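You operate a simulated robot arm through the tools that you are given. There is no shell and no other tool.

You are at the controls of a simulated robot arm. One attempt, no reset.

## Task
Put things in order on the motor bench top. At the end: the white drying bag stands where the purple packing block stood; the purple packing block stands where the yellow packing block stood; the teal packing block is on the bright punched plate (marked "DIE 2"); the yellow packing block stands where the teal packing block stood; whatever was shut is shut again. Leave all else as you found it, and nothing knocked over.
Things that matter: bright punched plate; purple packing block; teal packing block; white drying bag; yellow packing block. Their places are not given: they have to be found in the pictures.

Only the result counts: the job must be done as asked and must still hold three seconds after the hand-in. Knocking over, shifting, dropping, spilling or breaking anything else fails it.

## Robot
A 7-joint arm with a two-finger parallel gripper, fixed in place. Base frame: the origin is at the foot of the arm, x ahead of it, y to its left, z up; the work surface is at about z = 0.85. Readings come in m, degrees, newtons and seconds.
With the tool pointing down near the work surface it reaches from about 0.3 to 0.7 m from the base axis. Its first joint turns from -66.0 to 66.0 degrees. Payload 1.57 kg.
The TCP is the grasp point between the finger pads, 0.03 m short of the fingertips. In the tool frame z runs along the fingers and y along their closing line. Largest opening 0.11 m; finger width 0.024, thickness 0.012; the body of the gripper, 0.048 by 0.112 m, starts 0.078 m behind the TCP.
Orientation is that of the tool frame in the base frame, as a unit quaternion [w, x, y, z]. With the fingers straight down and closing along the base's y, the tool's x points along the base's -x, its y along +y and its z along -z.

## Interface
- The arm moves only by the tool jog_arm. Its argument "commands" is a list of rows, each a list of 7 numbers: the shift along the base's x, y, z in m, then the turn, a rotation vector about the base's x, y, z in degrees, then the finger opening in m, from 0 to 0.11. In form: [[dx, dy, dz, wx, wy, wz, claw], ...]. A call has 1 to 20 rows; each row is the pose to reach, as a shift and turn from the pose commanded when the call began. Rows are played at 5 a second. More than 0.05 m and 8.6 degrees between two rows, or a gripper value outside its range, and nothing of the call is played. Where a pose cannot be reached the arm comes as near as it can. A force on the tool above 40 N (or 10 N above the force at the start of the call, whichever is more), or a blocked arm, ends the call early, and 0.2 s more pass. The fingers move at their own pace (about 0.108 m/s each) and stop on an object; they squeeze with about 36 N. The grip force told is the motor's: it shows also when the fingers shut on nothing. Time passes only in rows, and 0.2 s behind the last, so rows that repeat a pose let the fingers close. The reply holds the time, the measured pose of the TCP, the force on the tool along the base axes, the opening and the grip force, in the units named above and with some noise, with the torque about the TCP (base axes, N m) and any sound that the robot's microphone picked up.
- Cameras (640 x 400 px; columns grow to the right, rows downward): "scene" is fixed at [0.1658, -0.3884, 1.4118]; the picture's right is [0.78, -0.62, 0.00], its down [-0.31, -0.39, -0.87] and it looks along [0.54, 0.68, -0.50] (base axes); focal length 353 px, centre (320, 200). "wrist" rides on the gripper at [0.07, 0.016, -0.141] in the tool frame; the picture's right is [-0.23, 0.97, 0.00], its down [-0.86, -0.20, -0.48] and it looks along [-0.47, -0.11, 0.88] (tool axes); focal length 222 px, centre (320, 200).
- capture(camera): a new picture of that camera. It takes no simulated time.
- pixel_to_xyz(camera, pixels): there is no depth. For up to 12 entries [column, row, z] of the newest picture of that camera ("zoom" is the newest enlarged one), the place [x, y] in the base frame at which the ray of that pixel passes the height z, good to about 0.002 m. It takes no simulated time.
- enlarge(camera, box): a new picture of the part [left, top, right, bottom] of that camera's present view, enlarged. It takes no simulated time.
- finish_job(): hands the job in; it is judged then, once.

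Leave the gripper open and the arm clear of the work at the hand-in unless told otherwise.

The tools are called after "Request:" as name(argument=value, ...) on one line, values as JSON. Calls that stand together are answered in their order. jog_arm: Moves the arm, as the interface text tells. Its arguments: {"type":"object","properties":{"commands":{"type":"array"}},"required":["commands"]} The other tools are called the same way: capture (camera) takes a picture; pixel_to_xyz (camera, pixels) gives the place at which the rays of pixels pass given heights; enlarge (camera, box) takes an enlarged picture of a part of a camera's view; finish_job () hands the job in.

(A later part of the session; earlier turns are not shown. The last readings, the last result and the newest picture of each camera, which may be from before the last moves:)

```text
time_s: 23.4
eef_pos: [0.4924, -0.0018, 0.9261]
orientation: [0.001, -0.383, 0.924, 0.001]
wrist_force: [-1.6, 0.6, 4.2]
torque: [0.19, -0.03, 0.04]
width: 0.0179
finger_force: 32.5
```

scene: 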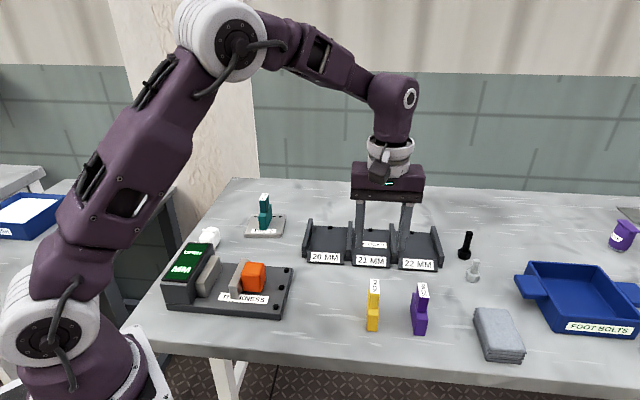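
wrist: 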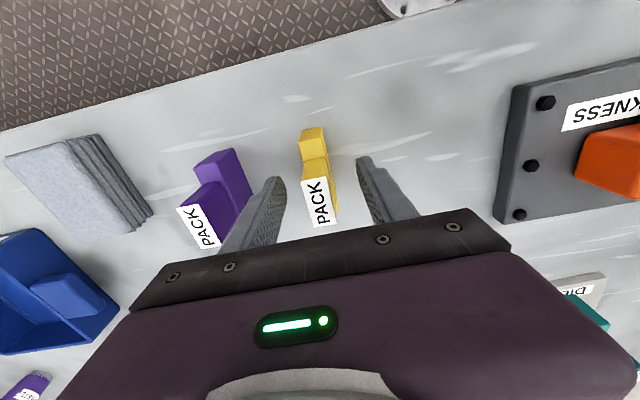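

Contact (+4.2 N). I open gently.

Request:
jog_arm(commands=[[0, 0, 0, 0, 0, 0, 0.022], [0, 0, 0, 0, 0, 0, 0.035], [0, 0, 0, 0, 0, 0, 0.06], [0, 0, 0, 0, 0, 0, 0.06]])

Request:
enlarge(camera="scene", box=[305, 265, 385, 335])

```text
time_s: 24.4
eef_pos: [0.4925, -0.001, 0.9258]
orientation: [0.0, -0.383, 0.924, 0.0]
wrist_force: [0.3, -0.8, -0.6]
torque: [-0.02, 0.0, -0.03]
width: 0.06
finger_force: 0.1
```

```text
5.71 times, centred on (345, 300) of scene
```

zoom: 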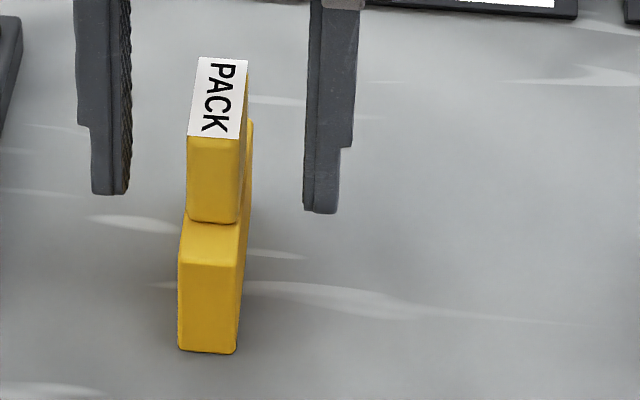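

Yellow stands in the teal block's old place within 1 mm. I rise 0.11 m and go over to the purple block at (0.622, -0.127).

Request:
jog_arm(commands=[[0, 0, 0.03, 0, 0, 0, 0.06], [0, 0, 0.07, 0, 0, 0, 0.06], [0, 0, 0.11, 0, 0, 0, 0.06], [0.025, -0.025, 0.11, 0, 0, 0, 0.06], [0.055, -0.055, 0.11, 0, 0, 0, 0.06], [0.085, -0.085, 0.11, 0, 0, 0, 0.06], [0.11, -0.11, 0.11, 0, 0, 0, 0.06], [0.1295, -0.1255, 0.11, 0, 0, 0, 0.06], [0.1295, -0.1255, 0.11, 0, 0, 0, 0.06]])

Request:
enlarge(camera="wrist", box=[280, 95, 360, 175])

Request:
capture(camera="scene")

```text
time_s: 26.4
eef_pos: [0.6203, -0.127, 1.0366]
orientation: [0.0, -0.383, 0.924, 0.0]
wrist_force: [-0.2, 0.6, -0.2]
torque: [-0.02, 0.02, -0.02]
width: 0.0597
finger_force: 0.1
```

```text
5.00 times, centred on (320, 135) of wrist
```

zoom: 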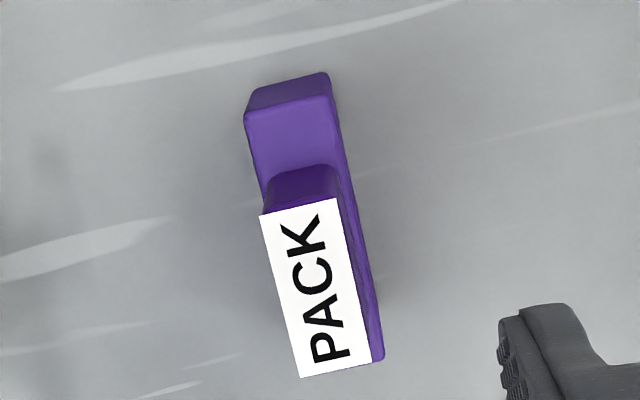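

```text
taken
```

scene: 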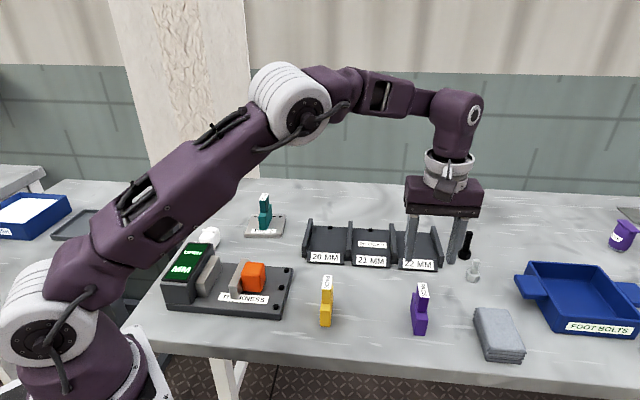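

Purple label corners in the wrist zoom: (260,215), (336,198), (371,362), (300,378).

Request:
pixel_to_xyz(camera="zoom", pixels=[[260, 215, 0.9355], [336, 198, 0.9355], [371, 362, 0.9355], [300, 378, 0.9355]])

Request:
enlarge(camera="scene", box=[385, 265, 465, 335])

```text
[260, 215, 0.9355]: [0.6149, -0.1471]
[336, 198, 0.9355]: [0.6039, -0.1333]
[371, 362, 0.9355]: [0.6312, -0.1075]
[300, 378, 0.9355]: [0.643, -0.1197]
```

```text
5.71 times, centred on (425, 300) of scene
```

zoom: 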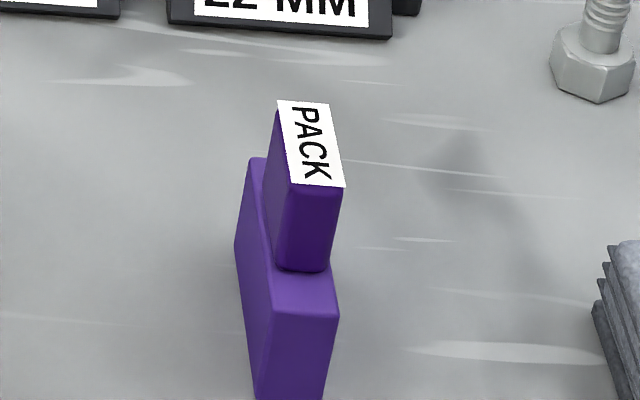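

Purple centre ≈ (0.623, -0.127). I shift +2 mm in x and go down 0.1095 m.

Request:
jog_arm(commands=[[0.002, 0.0, -0.035, 0, 0, 0, 0.06], [0.002, 0.0, -0.065, 0, 0, 0, 0.06], [0.002, 0.0, -0.09, 0, 0, 0, 0.06], [0.002, 0.0, -0.1095, 0, 0, 0, 0.06], [0.002, 0.0, -0.1095, 0, 0, 0, 0.06]])

Request:
enlarge(camera="wrist", box=[240, 95, 400, 245])

Request:
enlarge(camera="scene", box=[350, 230, 510, 340])

```text
time_s: 27.6
eef_pos: [0.6235, -0.1271, 0.9253]
orientation: [0.0, -0.383, 0.924, 0.0]
wrist_force: [-0.1, 0.3, -0.2]
torque: [-0.01, -0.01, 0.01]
width: 0.0601
finger_force: 0.1
```

```text
2.67 times, centred on (320, 170) of wrist
```

zoom: 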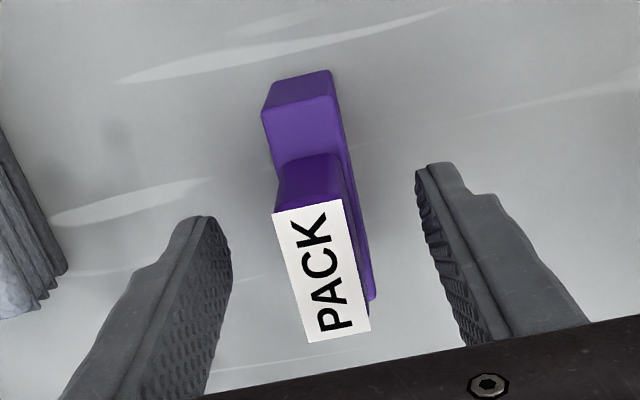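

```text
3.64 times, centred on (430, 285) of scene
```

zoom: 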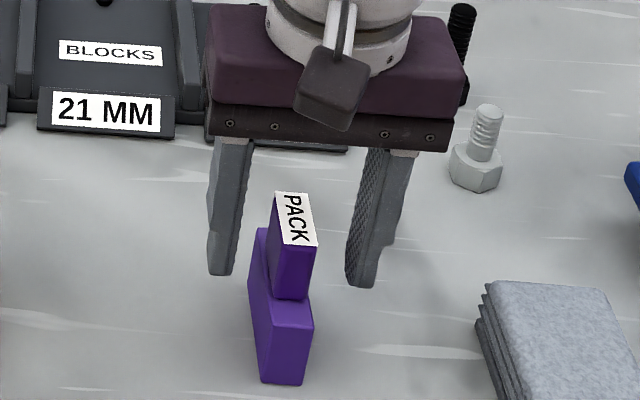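

The fingers flank the purple tab; nothing else is near. I close.

Request:
jog_arm(commands=[[0, 0, 0, 0, 0, 0, 0.02], [0, 0, 0, 0, 0, 0, 0.0], [0, 0, 0, 0, 0, 0, 0.0], [0, 0, 0, 0, 0, 0, 0.0]])

```text
time_s: 28.6
eef_pos: [0.6238, -0.1267, 0.926]
orientation: [0.0, -0.383, 0.924, 0.0]
wrist_force: [0.8, 0.9, 0.5]
torque: [0.0, -0.03, 0.0]
width: 0.0178
finger_force: 32.3
```

Held. I lift 0.06 m, shift (-0.0636, +0.0636) to the yellow block's old place, and come down to 4 mm above.

Request:
jog_arm(commands=[[0, 0, 0.01, 0, 0, 0, 0.0], [0, 0, 0.04, 0, 0, 0, 0.0], [0, 0, 0.06, 0, 0, 0, 0.0], [-0.015, 0.015, 0.06, 0, 0, 0, 0.0], [-0.04, 0.04, 0.06, 0, 0, 0, 0.0], [-0.058, 0.058, 0.06, 0, 0, 0, 0.0], [-0.0636, 0.0636, 0.05, 0, 0, 0, 0.0], [-0.0636, 0.0636, 0.025, 0, 0, 0, 0.0], [-0.0636, 0.0636, 0.004, 0, 0, 0, 0.0], [-0.0636, 0.0636, 0.004, 0, 0, 0, 0.0]])

Request:
enlarge(camera="scene", box=[305, 265, 385, 335])

```text
time_s: 30.8
eef_pos: [0.5572, -0.0627, 0.9295]
orientation: [0.001, -0.383, 0.924, 0.001]
wrist_force: [-0.3, 0.3, -1.9]
torque: [-0.01, 0.01, -0.01]
width: 0.0178
finger_force: 32.4
```

```text
5.71 times, centred on (345, 300) of scene
```

zoom: 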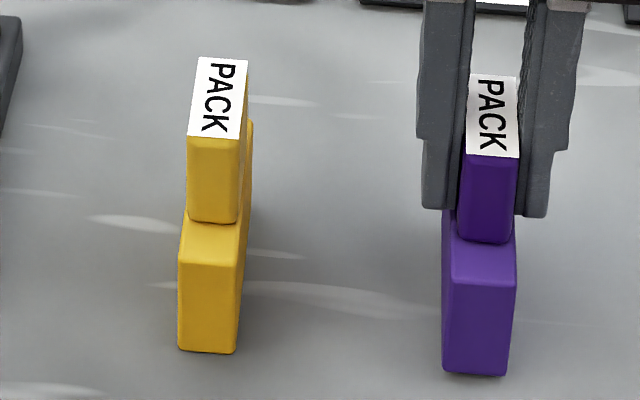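

The old yellow foot edge was (445,376)–(504,380) in this same zoom; now (443,371)–(506,375) with 4 mm of height — matching. I lower 3.6 mm.

Request:
jog_arm(commands=[[0, 0, -0.002, 0, 0, 0, 0.0], [0, 0, -0.0036, 0, 0, 0, 0.0], [0, 0, -0.0036, 0, 0, 0, 0.0]])

Request:
enlarge(camera="scene", box=[305, 265, 385, 335])

```text
time_s: 31.6
eef_pos: [0.5598, -0.0634, 0.9268]
orientation: [0.0, -0.382, 0.924, 0.0]
wrist_force: [0.1, -0.1, -2.2]
torque: [0.0, 0.03, -0.03]
width: 0.0176
finger_force: 31.6
```

```text
5.71 times, centred on (345, 300) of scene
```

zoom: 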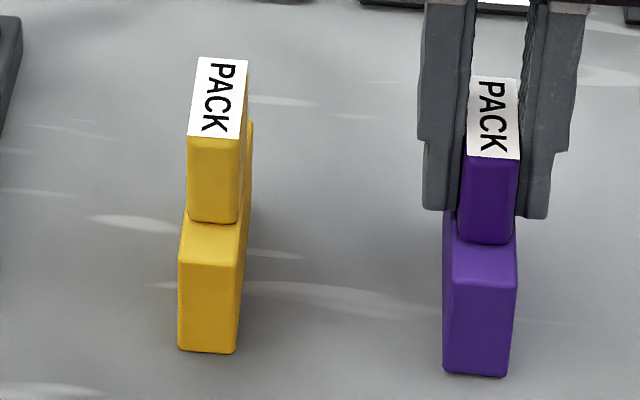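

Still hanging (-2.2 N), and the picture shows it moved down only about 1 mm. I hold for two rows and read again.

Request:
jog_arm(commands=[[0, 0, 0, 0, 0, 0, 0.0], [0, 0, 0, 0, 0, 0, 0.0]])

Request:
enlarge(camera="scene", box=[305, 265, 385, 335])

```text
time_s: 32.2
eef_pos: [0.5594, -0.0633, 0.9275]
orientation: [0.0, -0.382, 0.924, 0.0]
wrist_force: [-0.1, 0.6, -2.3]
torque: [0.01, 0.01, 0.0]
width: 0.0179
finger_force: 32.4
```

```text
5.71 times, centred on (345, 300) of scene
```

zoom: 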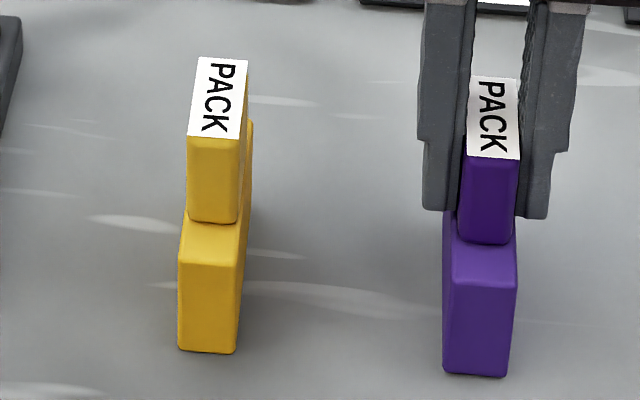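

Steady at z ≈ 0.927, still hanging. I lower in 0.7 mm steps.

Request:
jog_arm(commands=[[0, 0, -0.0007, 0, 0, 0, 0.0], [0, 0, -0.0014, 0, 0, 0, 0.0]])

Request:
enlarge(camera="scene", box=[305, 265, 385, 335])

```text
time_s: 32.8
eef_pos: [0.5601, -0.0633, 0.9263]
orientation: [0.0, -0.382, 0.924, 0.0]
wrist_force: [-0.2, -0.7, -2.9]
torque: [0.01, 0.0, 0.0]
width: 0.0177
finger_force: 32.2
```

```text
5.71 times, centred on (345, 300) of scene
```

zoom: 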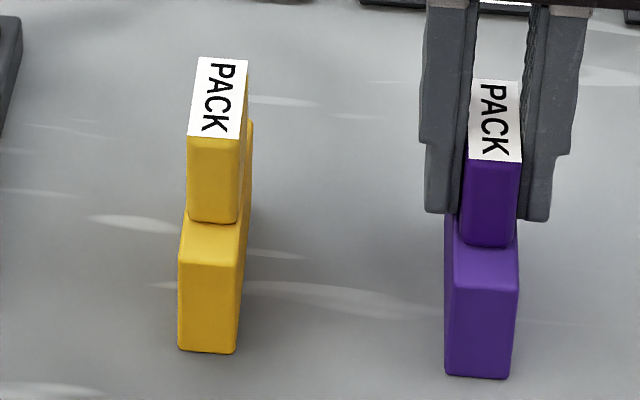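

Still hanging (-2.9 N); foot edge now (446,374)–(508,379), very near the old (445,376)–(504,380). I lower another 1.2 mm in small steps.

Request:
jog_arm(commands=[[0, 0, -0.0006, 0, 0, 0, 0.0], [0, 0, -0.0012, 0, 0, 0, 0.0]])

```text
time_s: 33.4
eef_pos: [0.5602, -0.0624, 0.9259]
orientation: [0.001, -0.383, 0.924, 0.0]
wrist_force: [-1.6, 0.0, 20.3]
torque: [-0.45, 0.64, -0.03]
width: 0.0176
finger_force: 32.7
```

Contact at +20 N; I ease up 0.6 mm, then open if the force is small.

Request:
jog_arm(commands=[[0, 0, 0.0006, 0, 0, 0, 0.0], [0, 0, 0.0007, 0, 0, 0, 0.0]])

Request:
enlarge(camera="scene", box=[305, 265, 385, 335])

```text
time_s: 34.0
eef_pos: [0.5589, -0.0632, 0.9255]
orientation: [0.001, -0.383, 0.924, 0.0]
wrist_force: [2.9, -2.2, 15.9]
torque: [-0.31, 0.11, 0.0]
width: 0.0178
finger_force: 32.4
```

```text
5.71 times, centred on (345, 300) of scene
```

zoom: 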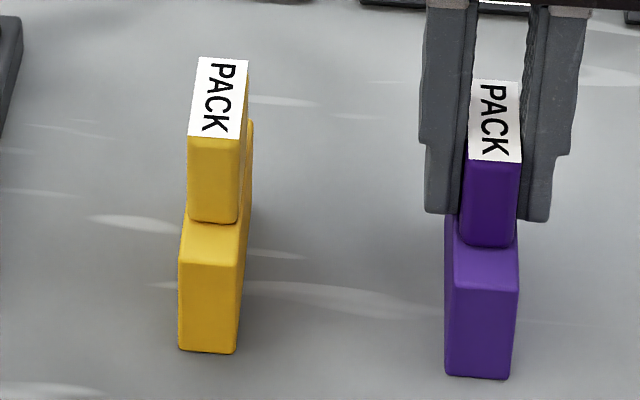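

Place matches within about 1 mm. I ease up another 0.5 mm and open gently.

Request:
jog_arm(commands=[[0, 0, 0.0005, 0, 0, 0, 0.0], [0, 0, 0.0005, 0, 0, 0, 0.022], [0, 0, 0.0005, 0, 0, 0, 0.035], [0, 0, 0.0005, 0, 0, 0, 0.06], [0, 0, 0.0005, 0, 0, 0, 0.06]])

Request:
enlarge(camera="scene", box=[305, 265, 385, 335])

```text
time_s: 35.2
eef_pos: [0.5603, -0.0628, 0.9254]
orientation: [0.0, -0.382, 0.924, 0.0]
wrist_force: [-0.9, 0.4, 0.9]
torque: [0.02, 0.0, -0.01]
width: 0.0598
finger_force: 0.0
```

```text
5.71 times, centred on (345, 300) of scene
```

zoom: 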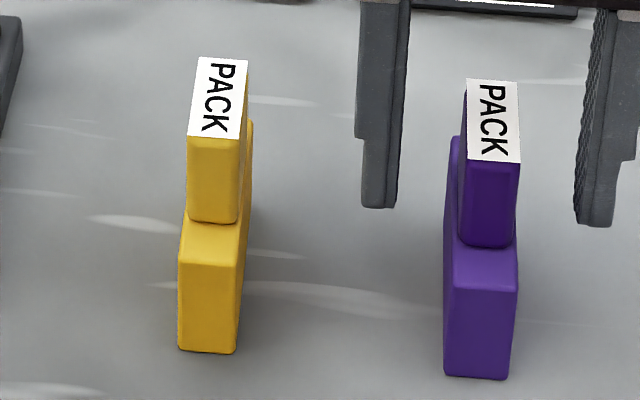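

Purple stands where yellow stood (label (467,79)–(521,163) against the old (465,80)–(519,164)). Now I rise and go to look at the bag, with the TCP to about (0.325, 0.27, 1.07).

Request:
jog_arm(commands=[[0, 0, 0.04, 0, 0, 0, 0.06], [0, 0, 0.08, 0, 0, 0, 0.06], [0, 0, 0.12, 0, 0, 0, 0.06], [-0.02, 0.03, 0.145, 0, 0, 0, 0.06], [-0.045, 0.065, 0.145, 0, 0, 0, 0.06], [-0.07, 0.1, 0.145, 0, 0, 0, 0.07], [-0.095, 0.135, 0.145, 0, 0, 0, 0.08], [-0.12, 0.17, 0.145, 0, 0, 0, 0.09], [-0.145, 0.205, 0.145, 0, 0, 0, 0.1], [-0.17, 0.24, 0.145, 0, 0, 0, 0.11], [-0.195, 0.275, 0.145, 0, 0, 0, 0.11], [-0.22, 0.31, 0.145, 0, 0, 0, 0.11], [-0.235, 0.333, 0.145, 0, 0, 0, 0.11], [-0.235, 0.333, 0.145, 0, 0, 0, 0.11]])

Request:
capture(camera="wrist")

Request:
capture(camera="scene")

```text
time_s: 38.2
eef_pos: [0.3263, 0.2723, 1.0703]
orientation: [0.0, -0.382, 0.924, 0.0]
wrist_force: [0.3, -0.4, -0.7]
torque: [0.01, 0.0, 0.0]
width: 0.11
finger_force: 0.0
```

```text
taken
```

wrist: 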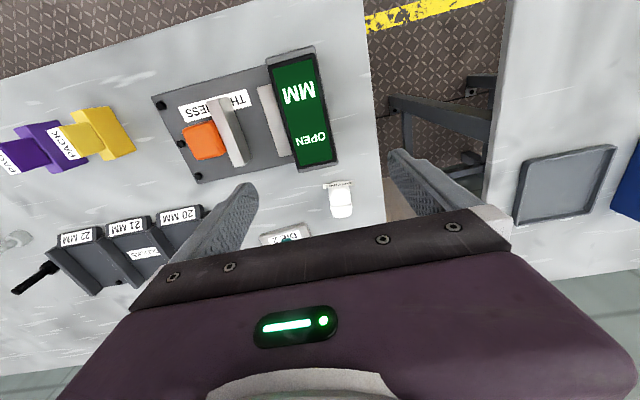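

```text
taken
```

scene: 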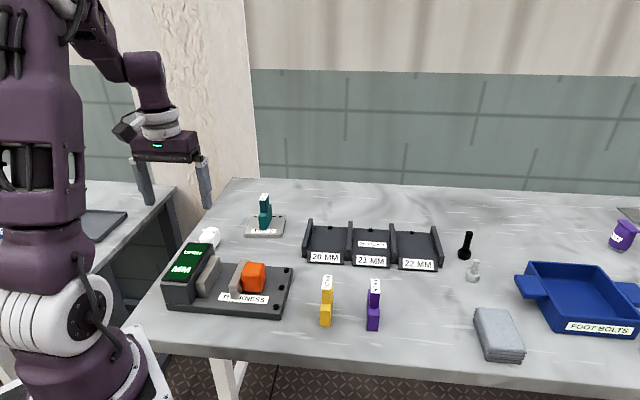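

The bag is at wrist (341,198) now. I enlarge it from both cameras.

Request:
enlarge(camera="scene", box=[190, 217, 230, 257])

Request:
enlarge(camera="wrist", box=[305, 165, 377, 230])

```text
10.00 times, centred on (210, 237) of scene
```

zoom: 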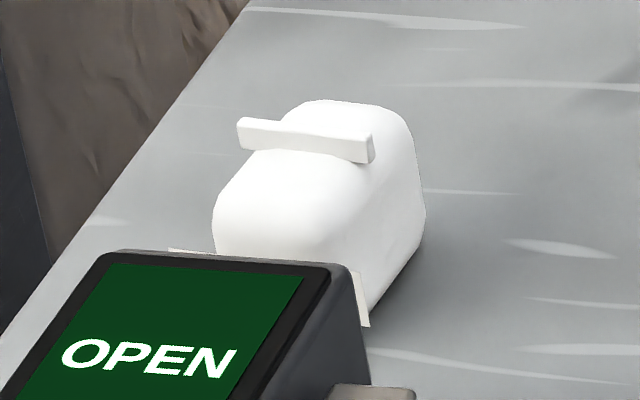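

```text
6.15 times, centred on (341, 198) of wrist
```

zoom: 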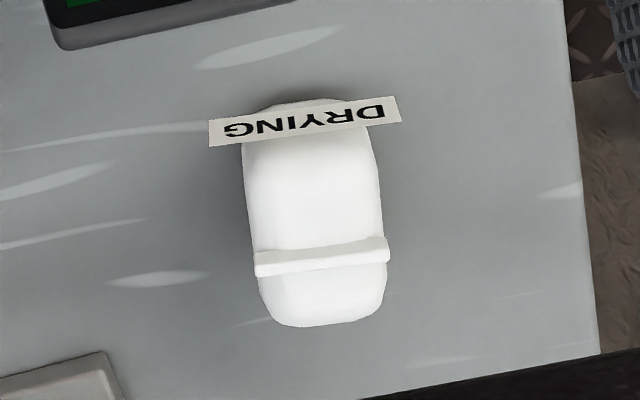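

I triangulate the strip on the bag's top: wrist-zoom ends (255,262) and (389,249); scene ends (215.4,231.5) and (202,229.5).

Request:
pixel_to_xyz(camera="zoom", pixels=[[255, 262, 0.88], [255, 262, 0.92], [389, 249, 0.88], [389, 249, 0.92], [209, 134, 0.88], [399, 109, 0.88], [209, 134, 0.86], [399, 109, 0.86], [320, 323, 0.85], [320, 323, 0.88], [242, 190, 0.87], [380, 190, 0.87]])

Request:
pixel_to_xyz(camera="scene", pixels=[[215.4, 231.5, 0.88], [215.4, 231.5, 0.92], [202, 229.5, 0.88], [202, 229.5, 0.92], [214.9, 248.6, 0.85], [214.9, 248.6, 0.86], [220.5, 240, 0.85], [220.5, 240, 0.87], [210, 227, 0.85], [210, 227, 0.88]])

```text
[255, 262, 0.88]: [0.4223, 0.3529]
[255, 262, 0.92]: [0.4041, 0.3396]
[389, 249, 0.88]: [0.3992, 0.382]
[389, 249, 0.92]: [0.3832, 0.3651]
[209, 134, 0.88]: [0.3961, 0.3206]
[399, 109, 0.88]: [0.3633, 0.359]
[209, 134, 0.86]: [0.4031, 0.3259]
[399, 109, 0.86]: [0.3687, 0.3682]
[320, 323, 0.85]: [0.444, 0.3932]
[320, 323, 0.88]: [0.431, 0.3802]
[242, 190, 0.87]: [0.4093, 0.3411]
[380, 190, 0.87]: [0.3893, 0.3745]
```

```text
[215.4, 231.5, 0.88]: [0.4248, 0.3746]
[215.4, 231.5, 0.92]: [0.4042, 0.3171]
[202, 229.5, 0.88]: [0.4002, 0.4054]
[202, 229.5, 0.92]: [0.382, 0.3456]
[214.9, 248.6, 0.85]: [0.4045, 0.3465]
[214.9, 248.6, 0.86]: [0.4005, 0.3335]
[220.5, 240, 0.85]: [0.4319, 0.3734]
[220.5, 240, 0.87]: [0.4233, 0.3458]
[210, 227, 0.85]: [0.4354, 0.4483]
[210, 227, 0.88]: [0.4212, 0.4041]
```

The strip lies at z ≈ 0.90 from (0.414, 0.346) to (0.390, 0.373), so the bag is turned about -49° (bench is -45°). Now I check the gauge's display corner next to it (wrist (298,171)/(338,160), scene (212.5,243.4)) and the bag's body outline.

Request:
pixel_to_xyz(camera="scene", pixels=[[212.5, 243.4, 0.9], [212.5, 243.4, 0.94], [188.5, 242.2, 0.9], [188.5, 242.2, 0.94]])

Request:
pixel_to_xyz(camera="wrist", pixels=[[298, 171, 0.9], [298, 171, 0.94], [338, 160, 0.9], [338, 160, 0.94]])

Request:
enlarge(camera="wrist", box=[260, 130, 390, 225])

```text
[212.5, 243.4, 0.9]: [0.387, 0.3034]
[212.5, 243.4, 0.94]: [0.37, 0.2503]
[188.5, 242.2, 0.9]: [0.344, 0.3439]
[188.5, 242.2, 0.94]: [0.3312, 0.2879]
```

```text
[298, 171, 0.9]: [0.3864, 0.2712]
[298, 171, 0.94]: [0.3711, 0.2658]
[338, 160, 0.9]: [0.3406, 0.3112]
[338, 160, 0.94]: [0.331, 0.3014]
```

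```text
4.21 times, centred on (325, 178) of wrist
```

zoom: 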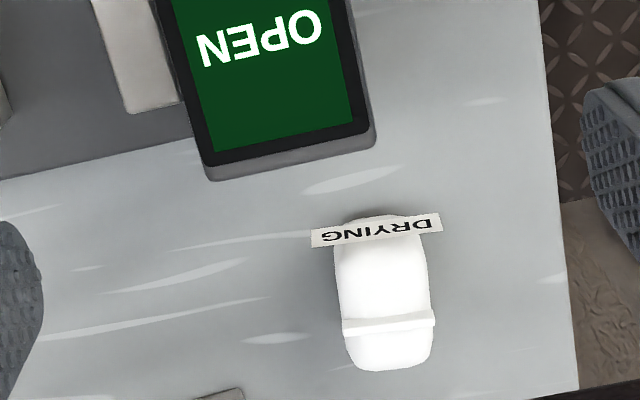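

The display's back edge is at v ≈ 0.453 and its top at z ≈ 0.928, well clear of the bag (strip at v ≈ 0.538). I query the bag's front and side outline points too.

Request:
pixel_to_xyz(camera="wrist", pixels=[[339.4, 181.7, 0.85], [339.4, 181.7, 0.86], [341, 218.3, 0.85], [341, 218.3, 0.88], [328.3, 196.4, 0.87], [351.2, 198, 0.87], [331.6, 213.5, 0.87], [351.2, 213, 0.87]])

Request:
pixel_to_xyz(camera="scene", pixels=[[215.9, 246.5, 0.85], [215.9, 246.5, 0.86], [220.6, 239.5, 0.85], [220.6, 239.5, 0.87], [212, 227, 0.87], [212, 227, 0.89], [199.3, 238, 0.87], [199.3, 238, 0.88]])

```text
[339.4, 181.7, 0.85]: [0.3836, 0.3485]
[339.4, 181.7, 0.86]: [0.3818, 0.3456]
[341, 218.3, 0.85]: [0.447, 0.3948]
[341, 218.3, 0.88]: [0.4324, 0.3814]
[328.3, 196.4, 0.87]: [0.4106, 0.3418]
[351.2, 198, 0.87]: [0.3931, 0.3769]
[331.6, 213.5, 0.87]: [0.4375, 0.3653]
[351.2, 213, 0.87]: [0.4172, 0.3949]
```

```text
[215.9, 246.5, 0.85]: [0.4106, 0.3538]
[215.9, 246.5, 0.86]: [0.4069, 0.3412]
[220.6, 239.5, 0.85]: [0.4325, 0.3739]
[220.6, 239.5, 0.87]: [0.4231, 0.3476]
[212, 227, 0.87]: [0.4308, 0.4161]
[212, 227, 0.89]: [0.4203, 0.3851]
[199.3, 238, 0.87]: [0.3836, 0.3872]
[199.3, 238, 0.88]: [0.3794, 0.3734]
```

The bag's body is about 0.037 m across (along -49°), 0.056 m deep, top z ≈ 0.895, centre ≈ (0.4055, 0.3625). I go above it at z ≈ 1.0 with the hand turned -4° and the fingers at 0.08, then look.

Request:
jog_arm(commands=[[0.02, 0.022, -0.0, 0, 0, -1, 0.1], [0.04, 0.045, -0.01, 0, 0, -2, 0.09], [0.06, 0.068, -0.03, 0, 0, -3, 0.08], [0.0792, 0.0902, -0.06, 0, 0, -4, 0.08], [0.0792, 0.0902, -0.07, 0, 0, -4, 0.08], [0.0792, 0.0902, -0.07, 0, 0, -4, 0.08]])

Request:
capture(camera="wrist")

Request:
enlarge(camera="scene", box=[160, 170, 260, 260])

```text
time_s: 39.6
eef_pos: [0.4059, 0.36, 1.0004]
orientation: [0.0, -0.35, 0.937, 0.0]
wrist_force: [-0.1, 0.9, -0.4]
torque: [0.0, -0.01, 0.0]
width: 0.0799
finger_force: 0.1
```

```text
taken
```

wrist: 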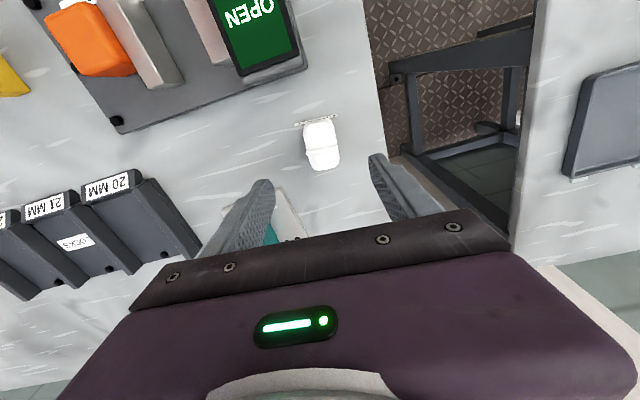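

```text
4.44 times, centred on (210, 215) of scene
```

zoom: 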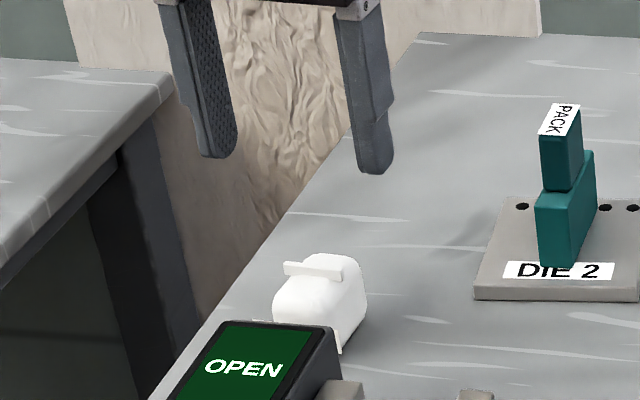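

The bag shows at wrist (322,145) between the fingers. I enlarge to check the centring and turn.

Request:
enlarge(camera="wrist", box=[275, 105, 370, 180])

```text
5.33 times, centred on (322, 142) of wrist
```

zoom: 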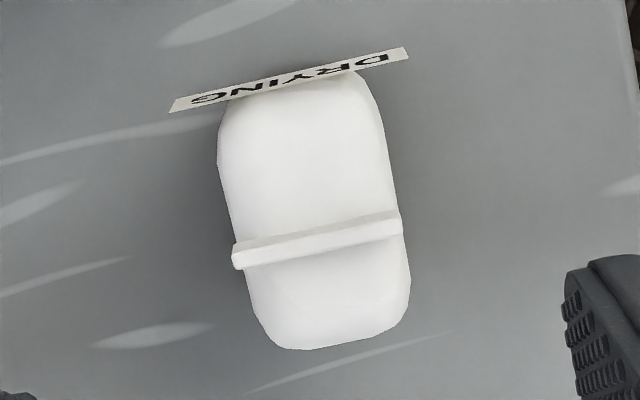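

I query the strip ends (236,257), (401,216) at z = 0.90 and body edges (219,160), (383,130), (262,328), (410,290) at z = 0.875.

Request:
pixel_to_xyz(camera="zoom", pixels=[[236, 257, 0.9], [401, 216, 0.9], [219, 160, 0.875], [383, 130, 0.875], [245, 280, 0.875], [407, 250, 0.875], [300, 349, 0.87], [380, 330, 0.87], [240, 95, 0.86], [345, 72, 0.86]])

```text
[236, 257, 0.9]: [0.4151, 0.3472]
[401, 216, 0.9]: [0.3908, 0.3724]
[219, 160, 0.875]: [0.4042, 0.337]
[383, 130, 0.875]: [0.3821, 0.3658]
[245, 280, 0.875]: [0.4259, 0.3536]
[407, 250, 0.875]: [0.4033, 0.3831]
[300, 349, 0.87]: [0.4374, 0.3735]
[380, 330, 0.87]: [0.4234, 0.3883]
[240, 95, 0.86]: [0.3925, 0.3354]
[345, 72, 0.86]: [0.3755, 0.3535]
```

The hand is centred on the bag's midline within about 1 mm and the turn fits. I go straight down to z ≈ 0.886 (tips 0.856) with the fingers at 0.08.

Request:
jog_arm(commands=[[0, 0, -0.03, 0, 0, 0, 0.08], [0, 0, -0.06, 0, 0, 0, 0.08], [0, 0, -0.09, 0, 0, 0, 0.08], [0, 0, -0.105, 0, 0, 0, 0.08], [0, 0, -0.114, 0, 0, 0, 0.08], [0, 0, -0.114, 0, 0, 0, 0.08]])

Request:
enlarge(camera="wrist", box=[240, 95, 400, 245])

Request:
enlarge(camera="scene", box=[160, 190, 260, 260])

```text
time_s: 41.0
eef_pos: [0.4064, 0.3609, 0.8863]
orientation: [0.0, -0.351, 0.936, 0.0]
wrist_force: [-0.3, -0.6, 0.2]
torque: [0.03, -0.01, 0.04]
width: 0.0797
finger_force: 0.0
```

```text
2.67 times, centred on (320, 170) of wrist
```

zoom: 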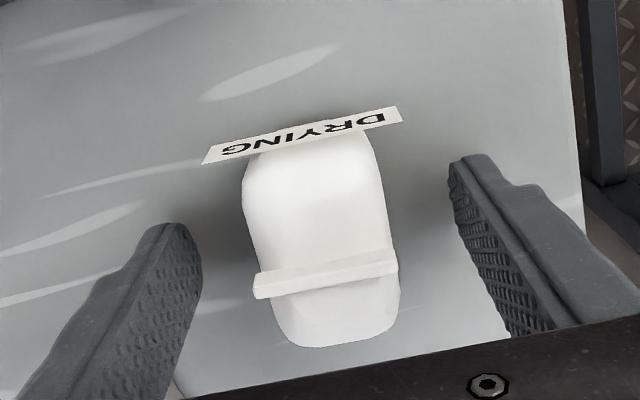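

```text
5.71 times, centred on (210, 225) of scene
```

zoom: 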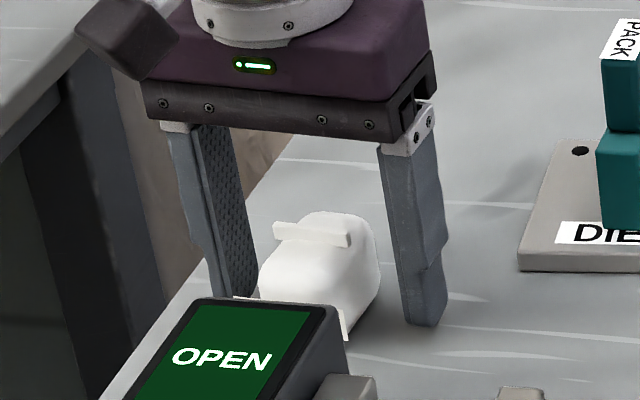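

The fingers flank the bag evenly. I close carefully to 0.036 first and read the force, so as not to crush it.

Request:
jog_arm(commands=[[0, 0, 0, 0, 0, 0, 0.06], [0, 0, 0, 0, 0, 0, 0.042], [0, 0, 0, 0, 0, 0, 0.036], [0, 0, 0, 0, 0, 0, 0.036]])

Request:
enlarge(camera="wrist", box=[240, 95, 400, 245])

```text
time_s: 42.0
eef_pos: [0.4066, 0.3623, 0.8848]
orientation: [0.0, -0.351, 0.937, 0.0]
wrist_force: [-1.0, 0.5, -0.2]
torque: [-0.03, 0.01, -0.02]
width: 0.0362
finger_force: 0.2
```

```text
2.67 times, centred on (320, 170) of wrist
```

zoom: 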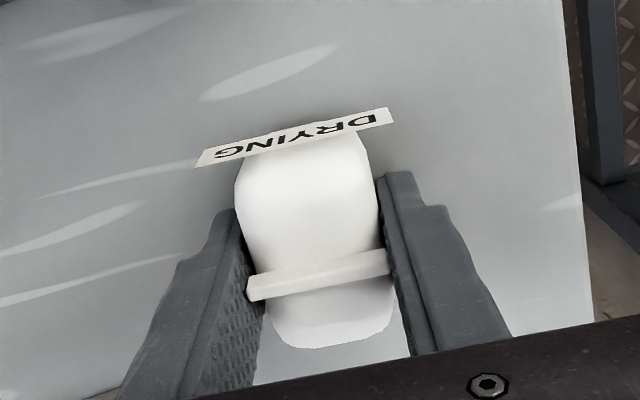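

At 0.036 there is hardly any force yet. I close further in small steps to 0.030.

Request:
jog_arm(commands=[[0, 0, 0, 0, 0, 0, 0.034], [0, 0, 0, 0, 0, 0, 0.032], [0, 0, 0, 0, 0, 0, 0.03], [0, 0, 0, 0, 0, 0, 0.03]])

Request:
enlarge(camera="wrist", box=[240, 95, 400, 245])

```text
time_s: 43.0
eef_pos: [0.4064, 0.3612, 0.8859]
orientation: [0.0, -0.35, 0.937, 0.0]
wrist_force: [0.5, 0.3, 0.2]
torque: [-0.03, 0.0, -0.01]
width: 0.0351
finger_force: 35.7
```

```text
2.67 times, centred on (320, 170) of wrist
```

zoom: 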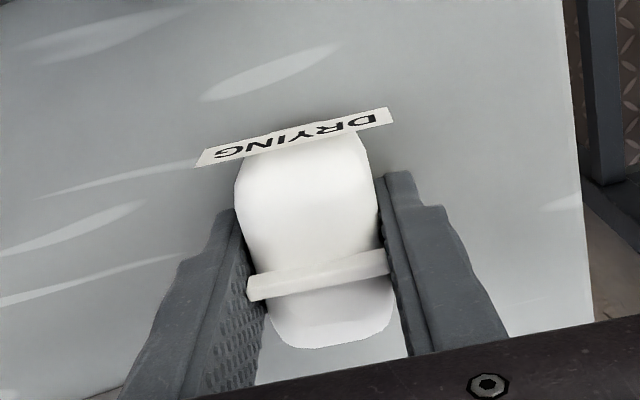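

The bag is held: 0.0351 m, 35.7 N. I lift slowly, first 3 cm, and check.

Request:
jog_arm(commands=[[0, 0, 0.004, 0, 0, 0, 0.03], [0, 0, 0.01, 0, 0, 0, 0.03], [0, 0, 0.02, 0, 0, 0, 0.03], [0, 0, 0.03, 0, 0, 0, 0.03], [0, 0, 0.03, 0, 0, 0, 0.03]])

Request:
enlarge(camera="scene", box=[160, 170, 260, 260])

Request:
enlarge(camera="wrist", box=[240, 95, 400, 245])

```text
time_s: 44.2
eef_pos: [0.4058, 0.3592, 0.9167]
orientation: [0.0, -0.35, 0.937, 0.0]
wrist_force: [0.4, -0.1, -0.7]
torque: [-0.03, -0.02, 0.0]
width: 0.0354
finger_force: 35.8
```

```text
4.44 times, centred on (210, 215) of scene
```

zoom: 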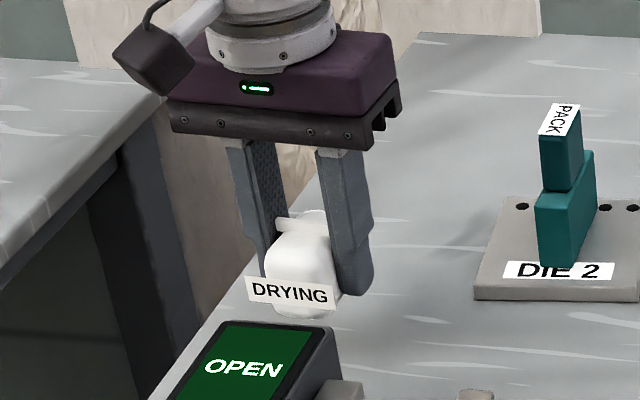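

```text
2.67 times, centred on (320, 170) of wrist
```

zoom: 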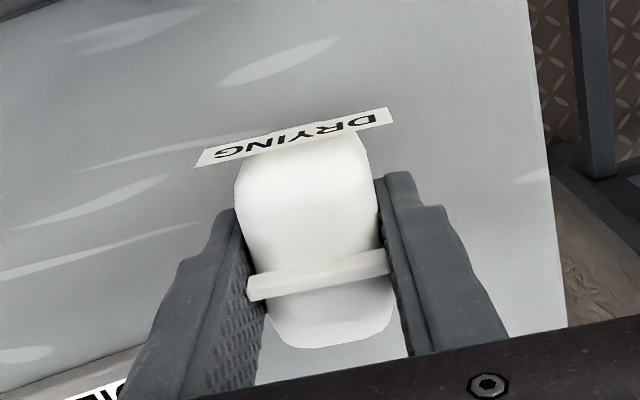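

The bag hangs upright (weight ≈ 0.7 N). I lift to z ≈ 1.05 and carry it over to the purple block's old place at (0.623, -0.127), staying high.

Request:
jog_arm(commands=[[0, 0, 0.03, 0, 0, 0, 0.03], [0, 0, 0.065, 0, 0, 0, 0.03], [0, 0, 0.1, 0, 0, 0, 0.03], [0.009, -0.02, 0.125, 0, 0, 0, 0.03], [0.026, -0.058, 0.125, 0, 0, 0, 0.03], [0.043, -0.096, 0.125, 0, 0, 0, 0.03], [0.06, -0.135, 0.125, 0, 0, 0, 0.03], [0.077, -0.173, 0.125, 0, 0, 0, 0.03], [0.094, -0.211, 0.125, 0, 0, 0, 0.03], [0.111, -0.25, 0.125, 0, 0, 0, 0.03], [0.128, -0.288, 0.125, 0, 0, 0, 0.03], [0.145, -0.326, 0.125, 0, 0, 0, 0.03], [0.162, -0.364, 0.125, 0, 0, 0, 0.03], [0.179, -0.402, 0.125, 0, 0, 0, 0.03], [0.196, -0.44, 0.125, 0, 0, 0, 0.03], [0.21, -0.471, 0.12, 0, 0, 0, 0.03], [0.217, -0.487, 0.115, 0, 0, 0, 0.03], [0.217, -0.487, 0.115, 0, 0, 0, 0.03]])

Request:
capture(camera="wrist")

Request:
capture(camera="scene")

```text
time_s: 48.0
eef_pos: [0.622, -0.125, 1.0286]
orientation: [0.001, -0.351, 0.937, -0.001]
wrist_force: [1.2, 0.2, -0.3]
torque: [0.0, 0.01, -0.02]
width: 0.035
finger_force: 36.0
```

```text
taken
```

wrist: 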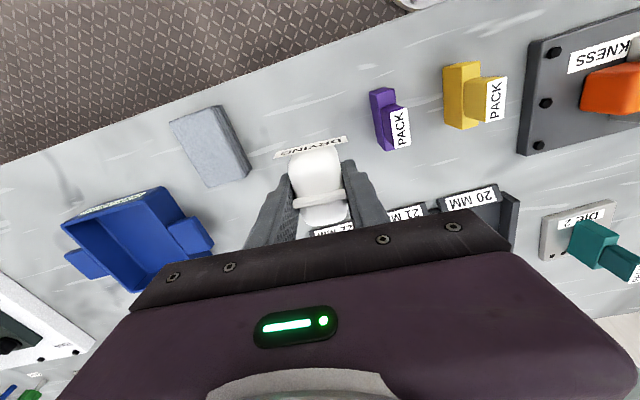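

```text
taken
```

scene: 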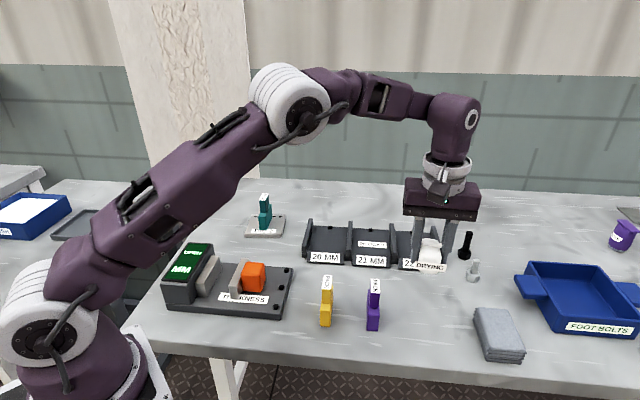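

The bag hangs over the free place. I lower to about 15 mm above the surface and check with the pictures.

Request:
jog_arm(commands=[[0.001, -0.001, -0.035, 0, 0, 0, 0.03], [0.001, -0.001, -0.07, 0, 0, 0, 0.03], [0.001, -0.001, -0.1, 0, 0, 0, 0.03], [0.001, -0.001, -0.127, 0, 0, 0, 0.03], [0.001, -0.001, -0.127, 0, 0, 0, 0.03]])

Request:
enlarge(camera="wrist", box=[240, 95, 400, 245])

Request:
enlarge(camera="scene", box=[360, 250, 480, 350])

```text
time_s: 49.2
eef_pos: [0.6233, -0.1307, 0.9033]
orientation: [0.001, -0.35, 0.937, 0.0]
wrist_force: [0.2, 0.3, -1.1]
torque: [-0.01, 0.01, -0.02]
width: 0.0352
finger_force: 36.0
```

```text
2.67 times, centred on (320, 170) of wrist
```

zoom: 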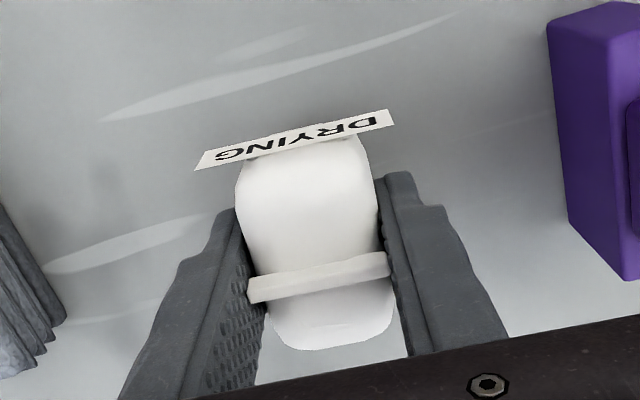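

```text
4.00 times, centred on (420, 300) of scene
```

zoom: 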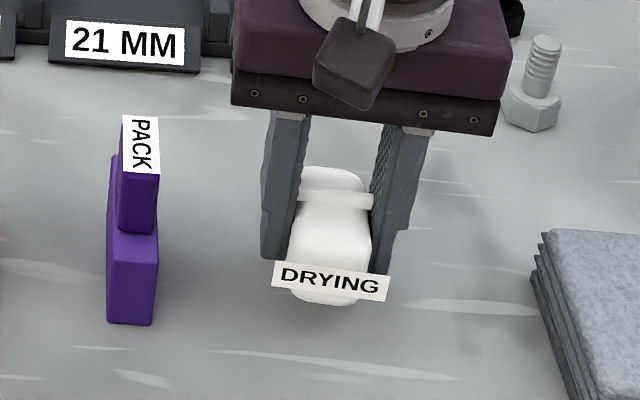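

I refine where the hanging bag is: enlarge the strip in the scene view (around (403,299)).

Request:
enlarge(camera="scene", box=[400, 285, 450, 330])

```text
8.89 times, centred on (425, 308) of scene
```

zoom: 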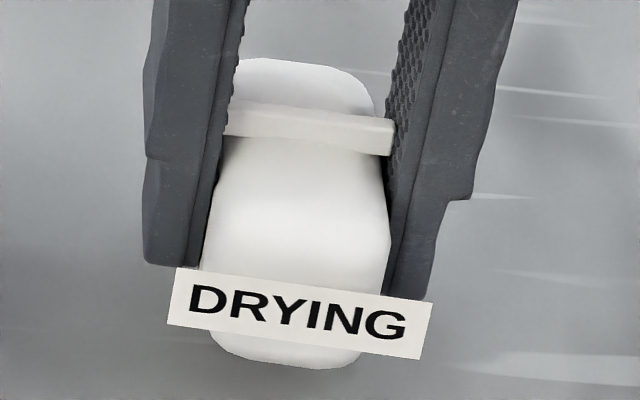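

I query the strip's middle (309,118) at z ≈ 0.919, the front foot (290,366) at z ≈ 0.869, and strip ends.

Request:
pixel_to_xyz(camera="zoom", pixels=[[309, 118, 0.919], [226, 108, 0.919], [394, 125, 0.919], [290, 366, 0.868], [290, 366, 0.873], [315, 62, 0.9], [315, 62, 0.91]])

Request:
capture(camera="wrist")

Request:
pixel_to_xyz(camera="wrist", pixels=[[293.4, 203.5, 0.919], [346, 192, 0.919], [320, 147, 0.868], [320, 147, 0.873]])

```text
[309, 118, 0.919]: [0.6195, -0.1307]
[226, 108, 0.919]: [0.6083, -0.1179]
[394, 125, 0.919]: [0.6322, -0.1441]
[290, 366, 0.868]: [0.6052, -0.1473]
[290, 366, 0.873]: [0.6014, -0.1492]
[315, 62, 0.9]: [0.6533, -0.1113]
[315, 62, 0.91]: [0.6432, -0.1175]
```

```text
taken
```

wrist: 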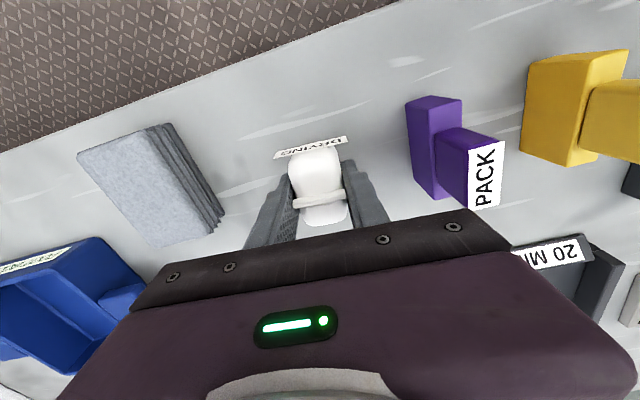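

```text
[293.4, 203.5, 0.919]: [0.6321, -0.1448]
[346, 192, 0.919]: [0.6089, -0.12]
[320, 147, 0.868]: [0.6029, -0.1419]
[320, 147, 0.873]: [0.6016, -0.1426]
```

Strip centre (0.620, -0.131), front foot (0.604, -0.145): the bag's centre is at about (0.623, -0.128), practically on the target (0.6227, -0.1267). I lower 15 mm with +1 mm in y, then feel for contact.

Request:
jog_arm(commands=[[0, 0.001, -0.006, 0, 0, 0, 0.03], [0, 0.001, -0.011, 0, 0, 0, 0.03], [0, 0.001, -0.015, 0, 0, 0, 0.03], [0, 0.001, -0.015, 0, 0, 0, 0.03]])

Request:
enlarge(camera="scene", box=[380, 270, 470, 340])

```text
time_s: 50.2
eef_pos: [0.6215, -0.1274, 0.8889]
orientation: [0.0, -0.35, 0.937, 0.0]
wrist_force: [0.1, -0.2, -0.2]
torque: [0.02, 0.0, 0.0]
width: 0.0351
finger_force: 35.6
```

```text
5.71 times, centred on (425, 305) of scene
```

zoom: 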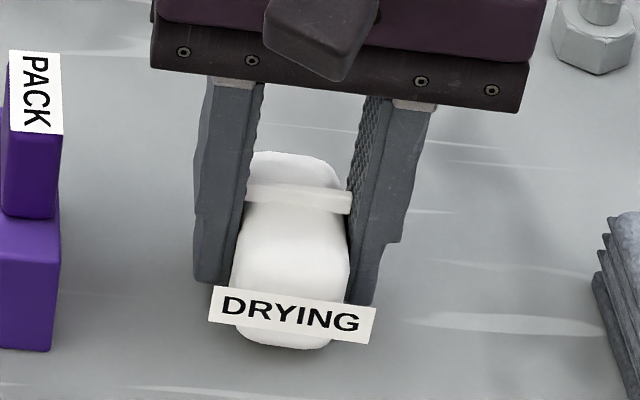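

I go on in 0.8 mm steps, watching the force.

Request:
jog_arm(commands=[[0, 0, -0.0008, 0, 0, 0, 0.03], [0, 0, -0.0016, 0, 0, 0, 0.03], [0, 0, -0.0016, 0, 0, 0, 0.03]])

```text
time_s: 51.0
eef_pos: [0.6212, -0.1275, 0.8873]
orientation: [0.001, -0.351, 0.937, -0.001]
wrist_force: [1.1, 0.2, -0.6]
torque: [0.01, -0.03, -0.04]
width: 0.0351
finger_force: 35.6
```

No contact yet (-0.6 N). Another 0.8 mm twice.

Request:
jog_arm(commands=[[0, 0, -0.0008, 0, 0, 0, 0.03], [0, 0, -0.0014, 0, 0, 0, 0.03], [0, 0, -0.0014, 0, 0, 0, 0.03]])

```text
time_s: 51.8
eef_pos: [0.6228, -0.127, 0.8867]
orientation: [0.0, -0.35, 0.937, 0.0]
wrist_force: [0.2, -0.5, -0.8]
torque: [0.01, 0.04, 0.02]
width: 0.0351
finger_force: 36.0
```

Request:
jog_arm(commands=[[0, 0, -0.0007, 0, 0, 0, 0.03], [0, 0, -0.0012, 0, 0, 0, 0.03], [0, 0, -0.0012, 0, 0, 0, 0.03]])

Request:
enlarge(camera="scene", box=[380, 270, 470, 340])

```text
time_s: 52.6
eef_pos: [0.6226, -0.1279, 0.8854]
orientation: [0.0, -0.35, 0.937, 0.0]
wrist_force: [1.2, -0.2, 13.0]
torque: [-0.02, 0.06, 0.04]
width: 0.0352
finger_force: 36.2
```

```text
5.71 times, centred on (425, 305) of scene
```

zoom: 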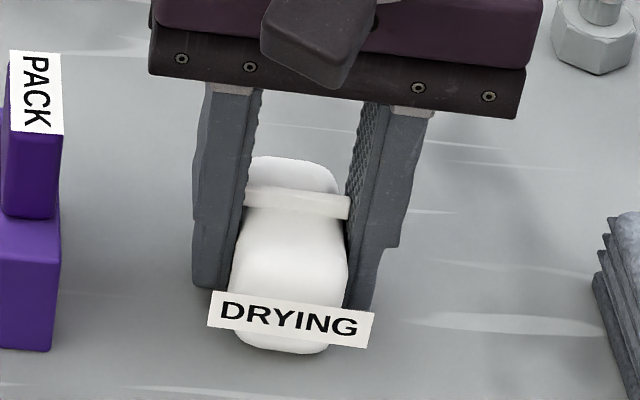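

Contact at +13 N. I ease up 0.4 mm and open gently to 0.065.

Request:
jog_arm(commands=[[0, 0, 0.0004, 0, 0, 0, 0.03], [0, 0, 0.0004, 0, 0, 0, 0.038], [0, 0, 0.0004, 0, 0, 0, 0.05], [0, 0, 0.0004, 0, 0, 0, 0.065], [0, 0, 0.0004, 0, 0, 0, 0.065]])

Request:
enlarge(camera="scene", box=[380, 270, 470, 340])

Request:
enlarge(camera="wrist", box=[240, 95, 400, 245])

```text
time_s: 53.8
eef_pos: [0.6213, -0.1271, 0.8854]
orientation: [0.0, -0.35, 0.937, 0.001]
wrist_force: [0.8, 0.9, -0.2]
torque: [0.0, -0.01, -0.03]
width: 0.0648
finger_force: 0.0
```

```text
5.71 times, centred on (425, 305) of scene
```

zoom: 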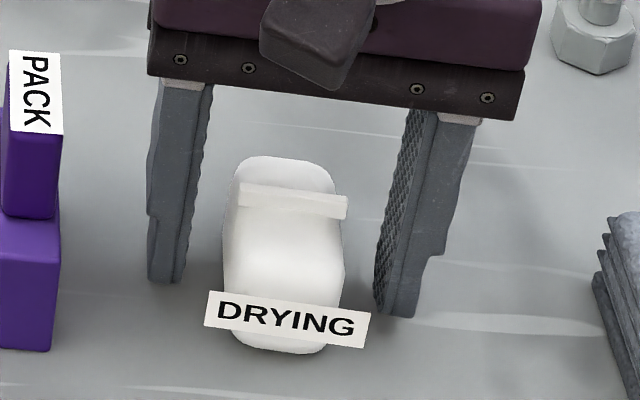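

```text
2.67 times, centred on (320, 170) of wrist
```

zoom: 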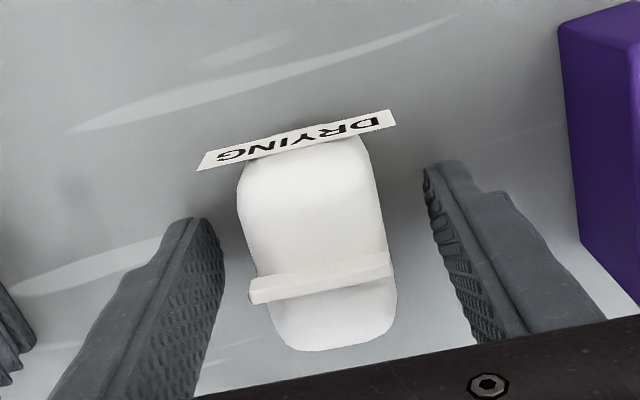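

The bag stands free. I check its place: strip middle (293,201) at z ≈ 0.901, front foot (280,352) at z ≈ 0.852 — asking in the scene picture coordinates.

Request:
pixel_to_xyz(camera="scene", pixels=[[420.3, 305.2, 0.901], [418, 331.6, 0.85], [418, 331.6, 0.855], [420.6, 297.5, 0.88], [420.6, 297.5, 0.89], [410.7, 304.3, 0.901], [429.5, 306.4, 0.901]])

Request:
pixel_to_xyz(camera="zoom", pixels=[[250, 293, 0.901], [391, 262, 0.901], [310, 135, 0.855], [320, 350, 0.885], [245, 210, 0.875], [382, 200, 0.875]])

```text
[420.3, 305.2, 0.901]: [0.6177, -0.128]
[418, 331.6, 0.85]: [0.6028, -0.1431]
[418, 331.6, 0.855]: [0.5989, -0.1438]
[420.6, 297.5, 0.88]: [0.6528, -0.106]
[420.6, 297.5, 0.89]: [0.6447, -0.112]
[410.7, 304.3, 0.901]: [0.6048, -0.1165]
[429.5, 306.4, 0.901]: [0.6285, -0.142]
```

```text
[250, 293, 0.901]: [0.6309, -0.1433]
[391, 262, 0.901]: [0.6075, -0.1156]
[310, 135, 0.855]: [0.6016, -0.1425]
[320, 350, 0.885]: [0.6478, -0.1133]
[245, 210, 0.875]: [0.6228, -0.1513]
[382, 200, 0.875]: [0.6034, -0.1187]
```

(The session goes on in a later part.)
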